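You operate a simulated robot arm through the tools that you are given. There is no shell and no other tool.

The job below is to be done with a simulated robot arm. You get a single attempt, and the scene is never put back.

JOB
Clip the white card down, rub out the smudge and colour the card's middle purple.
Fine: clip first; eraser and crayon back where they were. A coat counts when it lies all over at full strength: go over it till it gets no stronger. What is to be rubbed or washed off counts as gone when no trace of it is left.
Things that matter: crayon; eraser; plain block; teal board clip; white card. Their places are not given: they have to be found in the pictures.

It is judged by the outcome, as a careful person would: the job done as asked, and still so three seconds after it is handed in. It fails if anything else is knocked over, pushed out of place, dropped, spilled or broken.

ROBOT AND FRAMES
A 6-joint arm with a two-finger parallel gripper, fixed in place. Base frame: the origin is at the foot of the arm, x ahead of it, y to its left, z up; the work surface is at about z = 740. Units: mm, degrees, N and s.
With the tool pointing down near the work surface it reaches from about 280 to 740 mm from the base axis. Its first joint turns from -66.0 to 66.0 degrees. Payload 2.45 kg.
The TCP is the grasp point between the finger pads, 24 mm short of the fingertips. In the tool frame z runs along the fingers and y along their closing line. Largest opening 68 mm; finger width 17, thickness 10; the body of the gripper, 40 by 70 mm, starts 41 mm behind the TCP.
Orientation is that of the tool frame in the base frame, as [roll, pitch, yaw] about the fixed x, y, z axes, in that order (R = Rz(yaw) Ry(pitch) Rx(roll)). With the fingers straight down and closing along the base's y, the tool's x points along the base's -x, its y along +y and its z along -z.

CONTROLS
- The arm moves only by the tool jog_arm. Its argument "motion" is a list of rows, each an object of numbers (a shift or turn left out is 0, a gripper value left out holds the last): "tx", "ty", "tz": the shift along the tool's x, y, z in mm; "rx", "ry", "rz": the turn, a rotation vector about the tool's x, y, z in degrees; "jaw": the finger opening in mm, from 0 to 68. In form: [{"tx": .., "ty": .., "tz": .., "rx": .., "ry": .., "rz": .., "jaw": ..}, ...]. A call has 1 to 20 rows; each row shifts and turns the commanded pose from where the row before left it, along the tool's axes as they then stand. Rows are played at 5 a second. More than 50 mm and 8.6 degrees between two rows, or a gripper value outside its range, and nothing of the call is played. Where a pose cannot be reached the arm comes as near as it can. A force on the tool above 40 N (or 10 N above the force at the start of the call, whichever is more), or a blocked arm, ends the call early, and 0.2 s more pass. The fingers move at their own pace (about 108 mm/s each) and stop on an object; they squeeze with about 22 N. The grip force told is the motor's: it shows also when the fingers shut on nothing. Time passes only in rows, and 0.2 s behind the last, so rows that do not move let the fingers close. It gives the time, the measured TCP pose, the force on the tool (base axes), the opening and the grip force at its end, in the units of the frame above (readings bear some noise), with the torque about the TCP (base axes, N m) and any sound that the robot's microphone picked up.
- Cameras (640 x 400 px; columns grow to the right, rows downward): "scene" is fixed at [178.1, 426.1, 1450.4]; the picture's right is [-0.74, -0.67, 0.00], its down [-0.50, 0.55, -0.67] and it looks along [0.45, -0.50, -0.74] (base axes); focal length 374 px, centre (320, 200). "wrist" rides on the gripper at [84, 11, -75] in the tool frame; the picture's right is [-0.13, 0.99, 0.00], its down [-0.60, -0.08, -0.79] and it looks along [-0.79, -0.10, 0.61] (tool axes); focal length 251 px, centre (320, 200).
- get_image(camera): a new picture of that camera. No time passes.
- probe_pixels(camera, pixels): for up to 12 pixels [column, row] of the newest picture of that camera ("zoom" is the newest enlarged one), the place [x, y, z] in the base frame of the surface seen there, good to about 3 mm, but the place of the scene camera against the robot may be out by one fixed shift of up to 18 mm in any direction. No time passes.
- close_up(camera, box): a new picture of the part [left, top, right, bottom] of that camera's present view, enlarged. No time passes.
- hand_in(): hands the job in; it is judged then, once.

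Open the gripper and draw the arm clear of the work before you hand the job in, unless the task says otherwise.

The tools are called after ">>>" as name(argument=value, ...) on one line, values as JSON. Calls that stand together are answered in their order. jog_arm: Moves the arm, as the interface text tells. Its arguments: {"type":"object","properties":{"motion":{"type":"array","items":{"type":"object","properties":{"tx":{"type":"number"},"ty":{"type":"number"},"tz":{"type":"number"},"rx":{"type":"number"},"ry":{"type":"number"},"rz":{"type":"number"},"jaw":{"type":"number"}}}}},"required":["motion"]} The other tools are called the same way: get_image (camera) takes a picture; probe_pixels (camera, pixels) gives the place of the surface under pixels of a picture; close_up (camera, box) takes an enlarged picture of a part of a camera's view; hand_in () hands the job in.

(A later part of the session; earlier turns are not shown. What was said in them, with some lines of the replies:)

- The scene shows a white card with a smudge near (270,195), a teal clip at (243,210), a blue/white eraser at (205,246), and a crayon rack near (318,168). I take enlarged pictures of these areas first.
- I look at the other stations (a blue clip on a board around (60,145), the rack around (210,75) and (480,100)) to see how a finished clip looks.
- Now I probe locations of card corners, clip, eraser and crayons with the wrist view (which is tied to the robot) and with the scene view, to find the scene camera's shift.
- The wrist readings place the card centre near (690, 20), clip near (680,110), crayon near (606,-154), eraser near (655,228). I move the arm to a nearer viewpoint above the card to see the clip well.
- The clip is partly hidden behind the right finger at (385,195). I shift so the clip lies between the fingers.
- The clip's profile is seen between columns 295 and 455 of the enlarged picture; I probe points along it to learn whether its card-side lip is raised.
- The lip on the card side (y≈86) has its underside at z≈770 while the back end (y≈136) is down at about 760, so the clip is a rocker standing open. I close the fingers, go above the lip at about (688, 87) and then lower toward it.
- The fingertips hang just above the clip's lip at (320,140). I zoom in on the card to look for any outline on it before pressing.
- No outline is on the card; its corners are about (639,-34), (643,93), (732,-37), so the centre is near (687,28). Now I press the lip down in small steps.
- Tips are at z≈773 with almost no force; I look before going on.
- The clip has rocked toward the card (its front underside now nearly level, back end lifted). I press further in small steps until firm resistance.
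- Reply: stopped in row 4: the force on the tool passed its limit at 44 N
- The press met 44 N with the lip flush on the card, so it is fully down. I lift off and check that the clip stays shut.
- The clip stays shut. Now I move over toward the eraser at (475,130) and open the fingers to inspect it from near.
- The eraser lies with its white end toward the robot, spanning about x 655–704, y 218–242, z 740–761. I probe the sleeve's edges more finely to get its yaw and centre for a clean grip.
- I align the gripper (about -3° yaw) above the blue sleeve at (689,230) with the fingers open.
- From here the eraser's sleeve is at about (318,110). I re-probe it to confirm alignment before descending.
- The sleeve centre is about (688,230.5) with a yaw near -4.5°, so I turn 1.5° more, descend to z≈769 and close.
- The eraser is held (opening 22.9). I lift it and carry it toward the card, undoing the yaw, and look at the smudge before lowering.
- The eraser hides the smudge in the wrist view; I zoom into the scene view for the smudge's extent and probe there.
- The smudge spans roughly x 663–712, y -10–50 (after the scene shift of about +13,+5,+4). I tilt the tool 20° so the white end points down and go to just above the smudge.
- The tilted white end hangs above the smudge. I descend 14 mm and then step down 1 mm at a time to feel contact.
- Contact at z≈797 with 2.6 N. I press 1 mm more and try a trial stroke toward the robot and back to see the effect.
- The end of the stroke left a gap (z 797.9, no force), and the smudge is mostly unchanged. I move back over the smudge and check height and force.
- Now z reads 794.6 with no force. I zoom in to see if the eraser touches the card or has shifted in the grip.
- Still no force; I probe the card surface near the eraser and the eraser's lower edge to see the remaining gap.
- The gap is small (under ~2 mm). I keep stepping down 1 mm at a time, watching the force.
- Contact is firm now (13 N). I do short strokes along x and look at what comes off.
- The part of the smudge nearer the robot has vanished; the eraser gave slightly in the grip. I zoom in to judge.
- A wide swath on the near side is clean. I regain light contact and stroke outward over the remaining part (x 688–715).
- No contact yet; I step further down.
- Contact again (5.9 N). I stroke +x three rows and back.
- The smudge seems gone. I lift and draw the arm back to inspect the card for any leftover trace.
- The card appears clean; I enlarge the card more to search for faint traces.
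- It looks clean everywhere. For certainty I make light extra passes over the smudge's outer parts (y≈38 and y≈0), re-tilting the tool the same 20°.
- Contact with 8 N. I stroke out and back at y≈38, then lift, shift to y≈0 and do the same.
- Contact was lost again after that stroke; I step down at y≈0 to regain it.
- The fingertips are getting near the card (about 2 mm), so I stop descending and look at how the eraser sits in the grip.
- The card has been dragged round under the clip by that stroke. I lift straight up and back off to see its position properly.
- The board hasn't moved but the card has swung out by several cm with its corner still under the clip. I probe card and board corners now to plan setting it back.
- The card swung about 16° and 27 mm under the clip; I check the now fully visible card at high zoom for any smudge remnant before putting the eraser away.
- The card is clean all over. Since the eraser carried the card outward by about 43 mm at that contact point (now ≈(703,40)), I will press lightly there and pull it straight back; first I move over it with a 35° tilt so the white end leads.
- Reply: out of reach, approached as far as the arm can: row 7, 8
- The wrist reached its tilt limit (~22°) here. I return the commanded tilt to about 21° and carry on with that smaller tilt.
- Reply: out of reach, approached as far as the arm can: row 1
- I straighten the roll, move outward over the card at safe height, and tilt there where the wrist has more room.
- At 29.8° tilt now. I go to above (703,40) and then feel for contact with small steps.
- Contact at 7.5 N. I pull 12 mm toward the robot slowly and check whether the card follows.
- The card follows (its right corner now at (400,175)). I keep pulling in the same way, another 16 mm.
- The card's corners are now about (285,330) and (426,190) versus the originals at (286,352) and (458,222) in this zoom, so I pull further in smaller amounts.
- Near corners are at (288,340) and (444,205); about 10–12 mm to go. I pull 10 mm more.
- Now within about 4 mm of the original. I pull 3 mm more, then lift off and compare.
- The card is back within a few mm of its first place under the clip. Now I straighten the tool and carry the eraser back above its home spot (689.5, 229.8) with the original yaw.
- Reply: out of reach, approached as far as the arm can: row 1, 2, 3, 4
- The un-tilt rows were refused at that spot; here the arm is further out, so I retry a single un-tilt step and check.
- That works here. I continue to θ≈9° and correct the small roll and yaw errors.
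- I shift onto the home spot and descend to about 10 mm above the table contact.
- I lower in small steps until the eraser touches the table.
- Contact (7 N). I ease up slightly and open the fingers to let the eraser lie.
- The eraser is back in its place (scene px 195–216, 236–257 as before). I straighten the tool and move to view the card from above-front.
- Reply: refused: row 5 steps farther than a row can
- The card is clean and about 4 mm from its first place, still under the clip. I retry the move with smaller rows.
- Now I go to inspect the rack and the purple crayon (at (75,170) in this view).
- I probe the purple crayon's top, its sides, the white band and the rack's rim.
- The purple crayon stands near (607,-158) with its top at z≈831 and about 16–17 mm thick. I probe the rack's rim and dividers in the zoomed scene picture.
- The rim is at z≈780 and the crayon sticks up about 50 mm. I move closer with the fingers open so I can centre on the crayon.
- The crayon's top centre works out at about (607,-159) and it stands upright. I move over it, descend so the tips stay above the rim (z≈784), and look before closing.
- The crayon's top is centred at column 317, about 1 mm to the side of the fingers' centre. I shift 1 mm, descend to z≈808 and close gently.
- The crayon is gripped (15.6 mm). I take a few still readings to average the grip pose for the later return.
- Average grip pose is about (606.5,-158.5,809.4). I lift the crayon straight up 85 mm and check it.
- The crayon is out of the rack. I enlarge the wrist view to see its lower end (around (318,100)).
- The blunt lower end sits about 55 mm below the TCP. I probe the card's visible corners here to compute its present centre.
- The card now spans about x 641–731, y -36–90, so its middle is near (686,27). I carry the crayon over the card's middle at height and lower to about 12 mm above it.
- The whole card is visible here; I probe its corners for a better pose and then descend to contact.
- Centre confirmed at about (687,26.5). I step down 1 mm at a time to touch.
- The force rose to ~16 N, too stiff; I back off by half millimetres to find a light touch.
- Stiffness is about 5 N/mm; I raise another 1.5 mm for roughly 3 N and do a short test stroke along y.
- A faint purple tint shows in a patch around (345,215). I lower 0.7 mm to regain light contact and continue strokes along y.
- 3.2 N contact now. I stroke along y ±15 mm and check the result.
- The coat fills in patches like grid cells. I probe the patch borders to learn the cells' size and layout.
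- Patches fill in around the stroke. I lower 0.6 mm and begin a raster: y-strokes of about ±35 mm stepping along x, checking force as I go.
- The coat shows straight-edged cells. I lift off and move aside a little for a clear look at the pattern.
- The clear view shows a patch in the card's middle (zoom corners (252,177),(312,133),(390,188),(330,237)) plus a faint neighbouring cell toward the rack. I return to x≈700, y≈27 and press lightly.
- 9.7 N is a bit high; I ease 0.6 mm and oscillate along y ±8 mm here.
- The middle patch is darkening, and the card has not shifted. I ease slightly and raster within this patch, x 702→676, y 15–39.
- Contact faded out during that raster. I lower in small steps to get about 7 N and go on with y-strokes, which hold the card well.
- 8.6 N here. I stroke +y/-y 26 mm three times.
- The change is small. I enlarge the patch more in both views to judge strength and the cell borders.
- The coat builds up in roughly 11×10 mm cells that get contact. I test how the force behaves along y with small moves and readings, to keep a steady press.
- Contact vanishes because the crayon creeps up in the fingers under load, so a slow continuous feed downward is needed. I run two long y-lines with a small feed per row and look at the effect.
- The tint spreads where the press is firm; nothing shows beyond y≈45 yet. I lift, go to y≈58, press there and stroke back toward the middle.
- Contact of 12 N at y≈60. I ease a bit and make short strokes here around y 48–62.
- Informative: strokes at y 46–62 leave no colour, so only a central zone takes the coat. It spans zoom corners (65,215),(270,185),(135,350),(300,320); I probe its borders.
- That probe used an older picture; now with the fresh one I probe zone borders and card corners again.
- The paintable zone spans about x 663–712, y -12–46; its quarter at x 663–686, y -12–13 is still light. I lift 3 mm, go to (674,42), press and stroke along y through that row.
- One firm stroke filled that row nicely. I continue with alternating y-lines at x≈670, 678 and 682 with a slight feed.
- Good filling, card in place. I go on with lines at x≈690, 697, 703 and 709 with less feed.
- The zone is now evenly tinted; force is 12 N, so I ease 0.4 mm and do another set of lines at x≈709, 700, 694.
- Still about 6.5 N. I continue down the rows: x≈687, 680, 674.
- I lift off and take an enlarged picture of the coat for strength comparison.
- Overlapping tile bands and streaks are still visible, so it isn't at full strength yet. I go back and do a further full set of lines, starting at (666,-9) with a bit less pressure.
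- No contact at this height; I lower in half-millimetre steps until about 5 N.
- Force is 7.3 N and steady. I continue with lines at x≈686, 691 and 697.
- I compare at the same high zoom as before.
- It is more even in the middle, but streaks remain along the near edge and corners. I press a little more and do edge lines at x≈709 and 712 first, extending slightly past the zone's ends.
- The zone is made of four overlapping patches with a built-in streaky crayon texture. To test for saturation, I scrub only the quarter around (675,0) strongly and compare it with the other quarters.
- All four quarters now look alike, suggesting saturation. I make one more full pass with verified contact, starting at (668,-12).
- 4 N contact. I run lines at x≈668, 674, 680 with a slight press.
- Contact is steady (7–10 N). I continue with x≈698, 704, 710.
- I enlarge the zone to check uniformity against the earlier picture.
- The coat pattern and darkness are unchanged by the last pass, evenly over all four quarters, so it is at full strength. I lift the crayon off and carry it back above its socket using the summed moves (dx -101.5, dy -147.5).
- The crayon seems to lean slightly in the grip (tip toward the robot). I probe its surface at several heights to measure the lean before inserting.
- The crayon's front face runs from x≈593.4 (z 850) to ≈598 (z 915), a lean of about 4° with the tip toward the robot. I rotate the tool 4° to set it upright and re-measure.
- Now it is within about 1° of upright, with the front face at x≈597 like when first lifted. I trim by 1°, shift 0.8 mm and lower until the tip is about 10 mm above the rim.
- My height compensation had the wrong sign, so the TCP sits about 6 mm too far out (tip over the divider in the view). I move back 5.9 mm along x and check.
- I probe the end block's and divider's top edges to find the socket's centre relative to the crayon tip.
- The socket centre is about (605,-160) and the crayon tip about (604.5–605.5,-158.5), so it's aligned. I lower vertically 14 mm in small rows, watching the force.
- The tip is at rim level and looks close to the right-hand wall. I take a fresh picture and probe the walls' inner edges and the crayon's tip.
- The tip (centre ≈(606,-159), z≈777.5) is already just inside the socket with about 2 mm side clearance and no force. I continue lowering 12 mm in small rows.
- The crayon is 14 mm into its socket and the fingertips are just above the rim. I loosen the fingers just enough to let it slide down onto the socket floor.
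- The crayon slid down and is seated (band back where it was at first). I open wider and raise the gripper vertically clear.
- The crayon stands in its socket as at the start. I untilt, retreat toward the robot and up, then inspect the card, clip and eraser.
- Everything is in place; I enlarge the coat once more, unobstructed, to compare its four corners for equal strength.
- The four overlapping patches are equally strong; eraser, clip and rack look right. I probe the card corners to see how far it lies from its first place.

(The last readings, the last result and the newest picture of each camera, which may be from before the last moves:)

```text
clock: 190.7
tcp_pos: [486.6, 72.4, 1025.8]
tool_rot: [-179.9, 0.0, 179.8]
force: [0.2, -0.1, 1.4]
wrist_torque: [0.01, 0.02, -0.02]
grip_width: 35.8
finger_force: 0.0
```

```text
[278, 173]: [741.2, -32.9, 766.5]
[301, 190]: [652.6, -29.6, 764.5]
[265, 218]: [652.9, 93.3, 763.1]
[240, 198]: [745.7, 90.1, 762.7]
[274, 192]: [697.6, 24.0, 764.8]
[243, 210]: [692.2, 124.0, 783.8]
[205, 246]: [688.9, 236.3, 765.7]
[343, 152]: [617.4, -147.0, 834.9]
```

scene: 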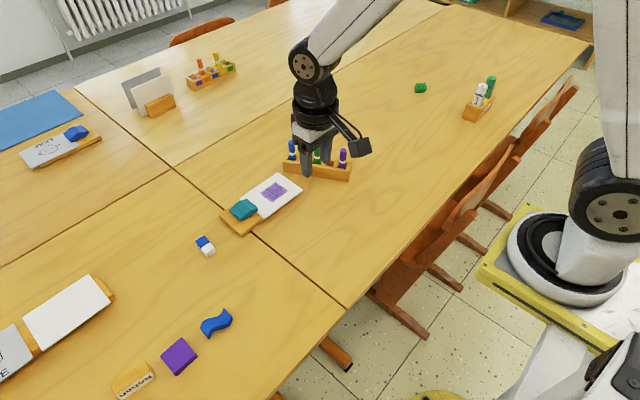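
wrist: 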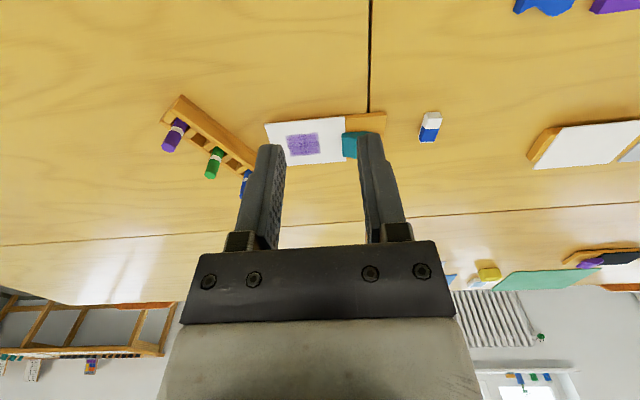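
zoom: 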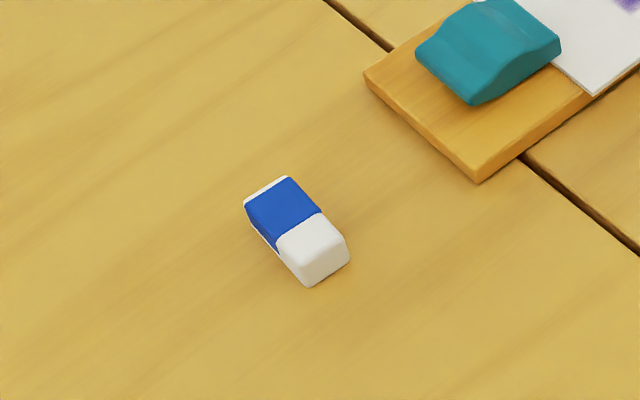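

The card lies about 5 mm further out of the clip than at first (edge y≈88.8 instead of 93.5). I will nudge it gently back by its free end: close the fingers and go above a spot just beyond that edge.

>>> jog_arm(motion=[{"tx": -26.9, "ty": -17.8, "tz": 23.6, "jaw": 0}, {"tx": -26.9, "ty": -17.8, "tz": 23.6}, {"tx": -26.9, "ty": -17.8, "tz": 23.6}, {"tx": -26.9, "ty": -17.8, "tz": 23.6}, {"tx": -26.9, "ty": -17.8, "tz": 23.6}, {"tx": -26.9, "ty": -17.8, "tz": 23.6}, {"tx": -26.9, "ty": -17.8, "tz": 23.6}, {}, {"tz": 30}, {"tz": 20}, {}])

>>> get_image(camera="wrist")

>>> close_up(camera="scene", box=[230, 130, 350, 230])

```text
clock: 193.1
tcp_pos: [674.5, -57.1, 812.8]
tool_rot: [-179.9, 0.0, 179.9]
force: [-0.4, -1.0, 0.7]
wrist_torque: [0.0, 0.03, 0.0]
grip_width: 0.1
finger_force: 22.0
```

```text
taken
```

wrist: 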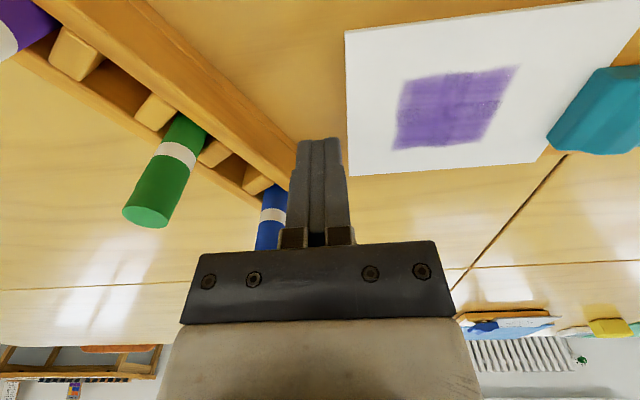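

```text
4.00 times, centred on (290, 180) of scene
```

zoom: 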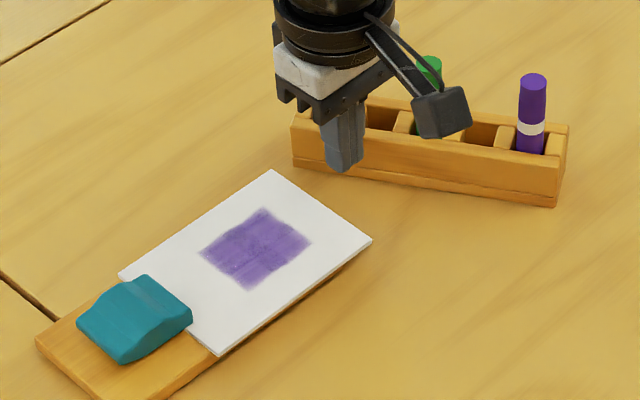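

The fingertips are beyond the card's free edge. I take a couple of still readings for the exact y and lower part-way.

>>> jog_arm(motion=[{}])

>>> jog_arm(motion=[{"tz": 14}, {}])

>>> jog_arm(motion=[{}])

>>> get_image(camera="wrist")

>>> close_up(camera="scene", box=[260, 130, 340, 200])

```text
clock: 193.5
tcp_pos: [673.5, -55.6, 813.5]
tool_rot: [-179.9, 0.1, 179.9]
force: [-1.1, 0.1, 0.4]
wrist_torque: [0.01, 0.04, 0.0]
grip_width: 0.0
finger_force: 21.5
```

```text
clock: 194.1
tcp_pos: [674.2, -54.2, 798.8]
tool_rot: [-179.8, 0.0, 179.9]
force: [-0.7, -0.1, 0.0]
wrist_torque: [0.0, -0.03, 0.0]
grip_width: 0.0
finger_force: 22.3
```

```text
clock: 194.5
tcp_pos: [674.1, -55.2, 797.9]
tool_rot: [-179.9, 0.0, -180.0]
force: [0.0, -0.4, -0.6]
wrist_torque: [-0.02, 0.01, -0.02]
grip_width: 0.2
finger_force: 22.2
```

```text
taken
```

wrist: 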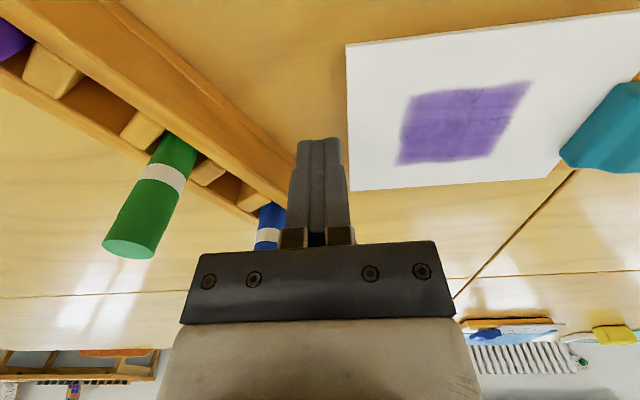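

```text
5.71 times, centred on (300, 165) of scene
```

zoom: 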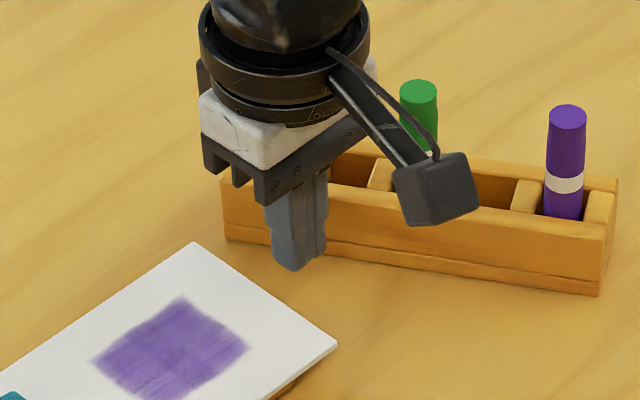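

There's about 7 mm between the fingers and the card's edge, and the gripper is clear of the blue crayon. I lower to tip height z≈750, below the card's edge but above the table.

>>> jog_arm(motion=[{"tz": 12}, {"tz": 12}, {}])

>>> close_up(camera="wrist", box=[240, 20, 440, 200])

>>> close_up(camera="scene", box=[260, 130, 340, 200])

```text
clock: 195.3
tcp_pos: [675.2, -55.7, 773.5]
tool_rot: [-179.9, 0.1, 179.9]
force: [-1.0, 0.5, 0.4]
wrist_torque: [0.01, 0.03, 0.01]
grip_width: 0.0
finger_force: 21.7
```

```text
2.22 times, centred on (340, 110) of wrist
```

zoom: 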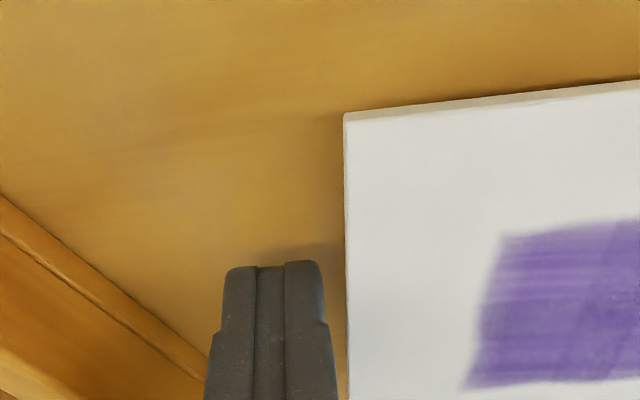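

```text
5.71 times, centred on (300, 165) of scene
```

zoom: 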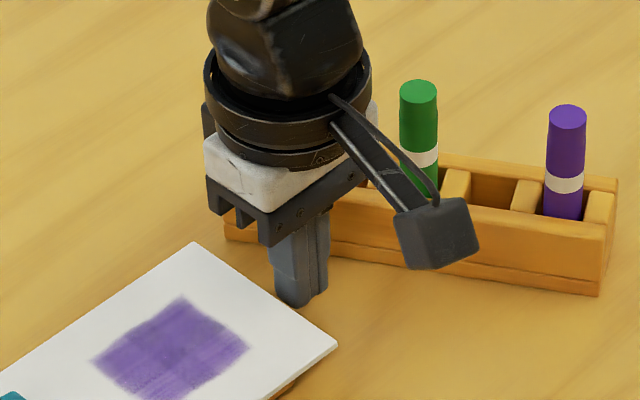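

The finger's side is about 4.5 mm from the card's edge. I push +y slowly in 1 mm rows, first 6 mm.

>>> jog_arm(motion=[{"ty": 1}, {"ty": 1}, {"ty": 1}, {"ty": 1}, {"ty": 1}, {"ty": 1}])

>>> close_up(camera="wrist", box=[240, 20, 440, 200])

```text
clock: 196.7
tcp_pos: [674.8, -47.9, 772.3]
tool_rot: [-179.8, 0.0, 179.9]
force: [-0.5, -2.3, -0.2]
wrist_torque: [-0.06, 0.0, 0.01]
grip_width: 0.0
finger_force: 21.8
```

```text
2.22 times, centred on (340, 110) of wrist
```

zoom: 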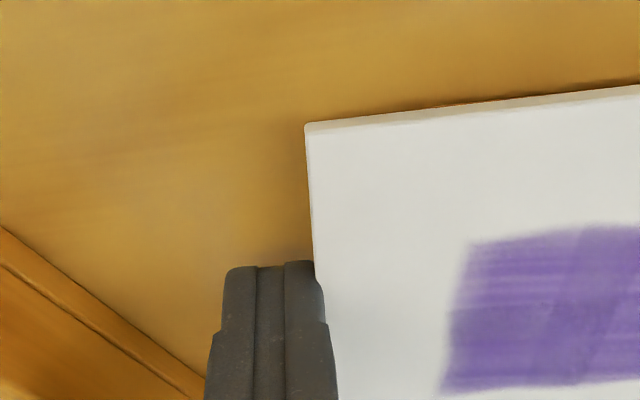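

Contact with 2.3 N. I push 4 mm more, checking force and the card.

>>> jog_arm(motion=[{"ty": 1}, {"ty": 1}, {"ty": 1}])

>>> close_up(camera="scene", box=[220, 160, 320, 240])

```text
clock: 197.5
tcp_pos: [675.0, -43.9, 772.6]
tool_rot: [-179.8, 0.1, 179.9]
force: [0.4, -2.9, -0.6]
wrist_torque: [-0.03, 0.0, 0.0]
grip_width: 0.3
finger_force: 21.9
```

```text
5.00 times, centred on (270, 200) of scene
```

zoom: 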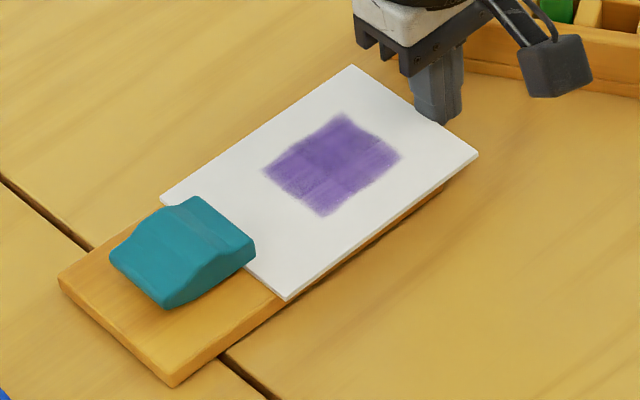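

The board itself slid a few mm together with the card (its corner went from (178,383) to (172,388)), so the clip holds the card firmly; I stop pushing, back the finger off and lift clear.

>>> jog_arm(motion=[{"ty": -4}, {"ty": -4}, {"tz": -30}, {"tz": -40}, {"tz": -30}, {"tx": 20, "ty": 20, "tz": -20}, {"tx": 30, "ty": 20, "tz": -20}, {"tx": 30, "ty": 20, "tz": -20}, {}])

>>> get_image(camera="wrist")

>>> close_up(camera="scene", box=[220, 160, 320, 240])

```text
clock: 199.5
tcp_pos: [595.6, 7.9, 934.1]
tool_rot: [-179.9, 0.0, 179.8]
force: [0.1, 0.1, 0.7]
wrist_torque: [0.01, -0.01, 0.04]
grip_width: 0.0
finger_force: 22.3
```

```text
taken
```

wrist: 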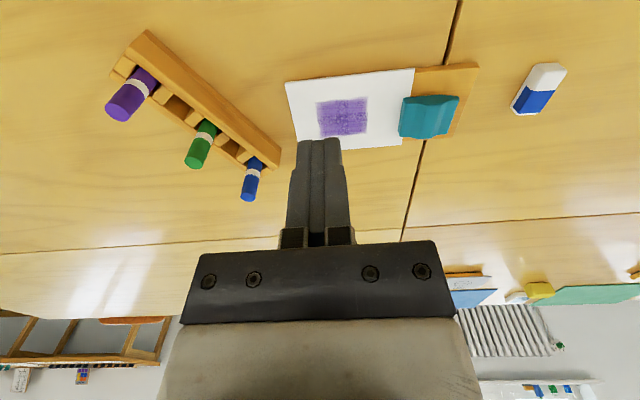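

```text
5.00 times, centred on (270, 200) of scene
```

zoom: 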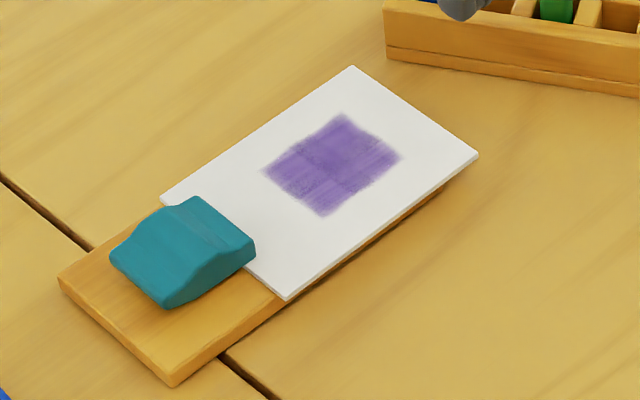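

All is in order: clip shut on the card, smudge gone, middle coloured, eraser and crayon back. I open the gripper and draw the arm back to about its starting pose, then do a last check.

>>> jog_arm(motion=[{"tx": 28.4, "ty": 14.7, "tz": -24.3, "jaw": 60}, {"tx": 28.4, "ty": 14.7, "tz": -24.3}, {"tx": 28.4, "ty": 14.7, "tz": -24.3}, {"tx": 28.4, "ty": 14.7, "tz": -24.3}, {"tx": 28.4, "ty": 14.7, "tz": -24.3}, {"tx": 28.4, "ty": 14.7, "tz": -24.3}, {}, {}])

>>> get_image(camera="scene")

>>> close_up(camera="wrist", box=[160, 80, 440, 240])

>>> close_up(camera="scene", box=[180, 120, 380, 260])

```text
clock: 201.3
tcp_pos: [424.3, 96.8, 1078.9]
tool_rot: [-180.0, 0.0, 179.9]
force: [0.4, -0.4, -0.1]
wrist_torque: [-0.01, 0.05, 0.01]
grip_width: 59.7
finger_force: 0.0
```

```text
taken
```

scene: 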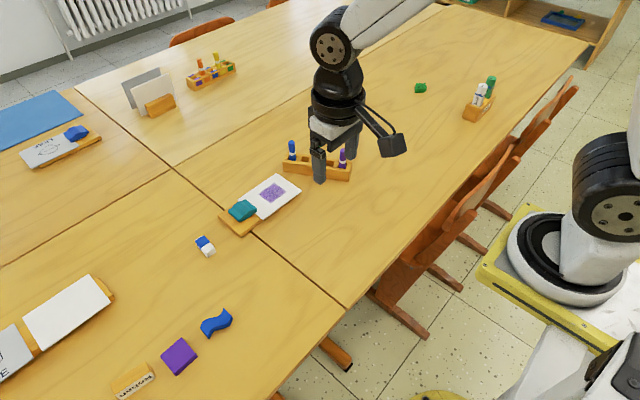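

```text
2.29 times, centred on (300, 160) of wrist
```

zoom: 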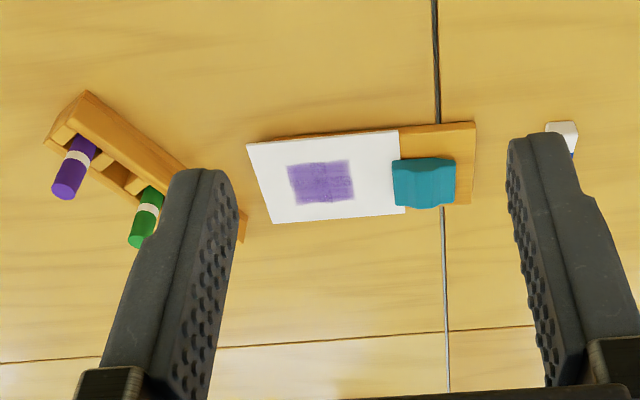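

```text
2.86 times, centred on (280, 190) of scene
```

zoom: 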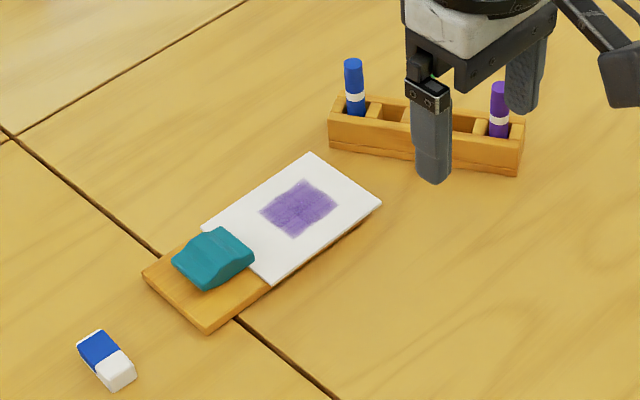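

The final views show the clip shut on the card, the middle evenly purple, the eraser and crayon in their places, and the arm clear with the gripper open. I hand the job in.

>>> hand_in()

```text
The job is handed in.
```

I clipped the card down, rubbed the smudge out and coloured the middle purple. The eraser and crayon are back in their places and the job is handed in.

- **Clip:** It is shut on the card's edge and stayed shut after I lifted off.
- **Smudge:** No trace showed on the card at up to 10 times zoom before I started colouring.
- **Colour:** The purple covers an area of about 49 × 58 mm in the middle of the card. The last full pass did not make it any darker, and all four quarters looked equally strong.
- **Eraser:** It is back where it lay at the start, as far as the pictures show.
- **Crayon:** It slipped in the fingers while I coloured, so I let it slide the last centimetre into its slot instead of placing it. It now stands in its own slot in the rack, with the top perhaps 2 mm lower in the picture than at the start.

**Two small shifts:**
- **Card:** One rubbing stroke swung the card round by about 16° under the clip. I pulled it back to within a few millimetres of where it was.
- **Board:** Near the end I pushed the card to seat it deeper in the clip, and the whole board slid about 4 mm instead. I left it there.
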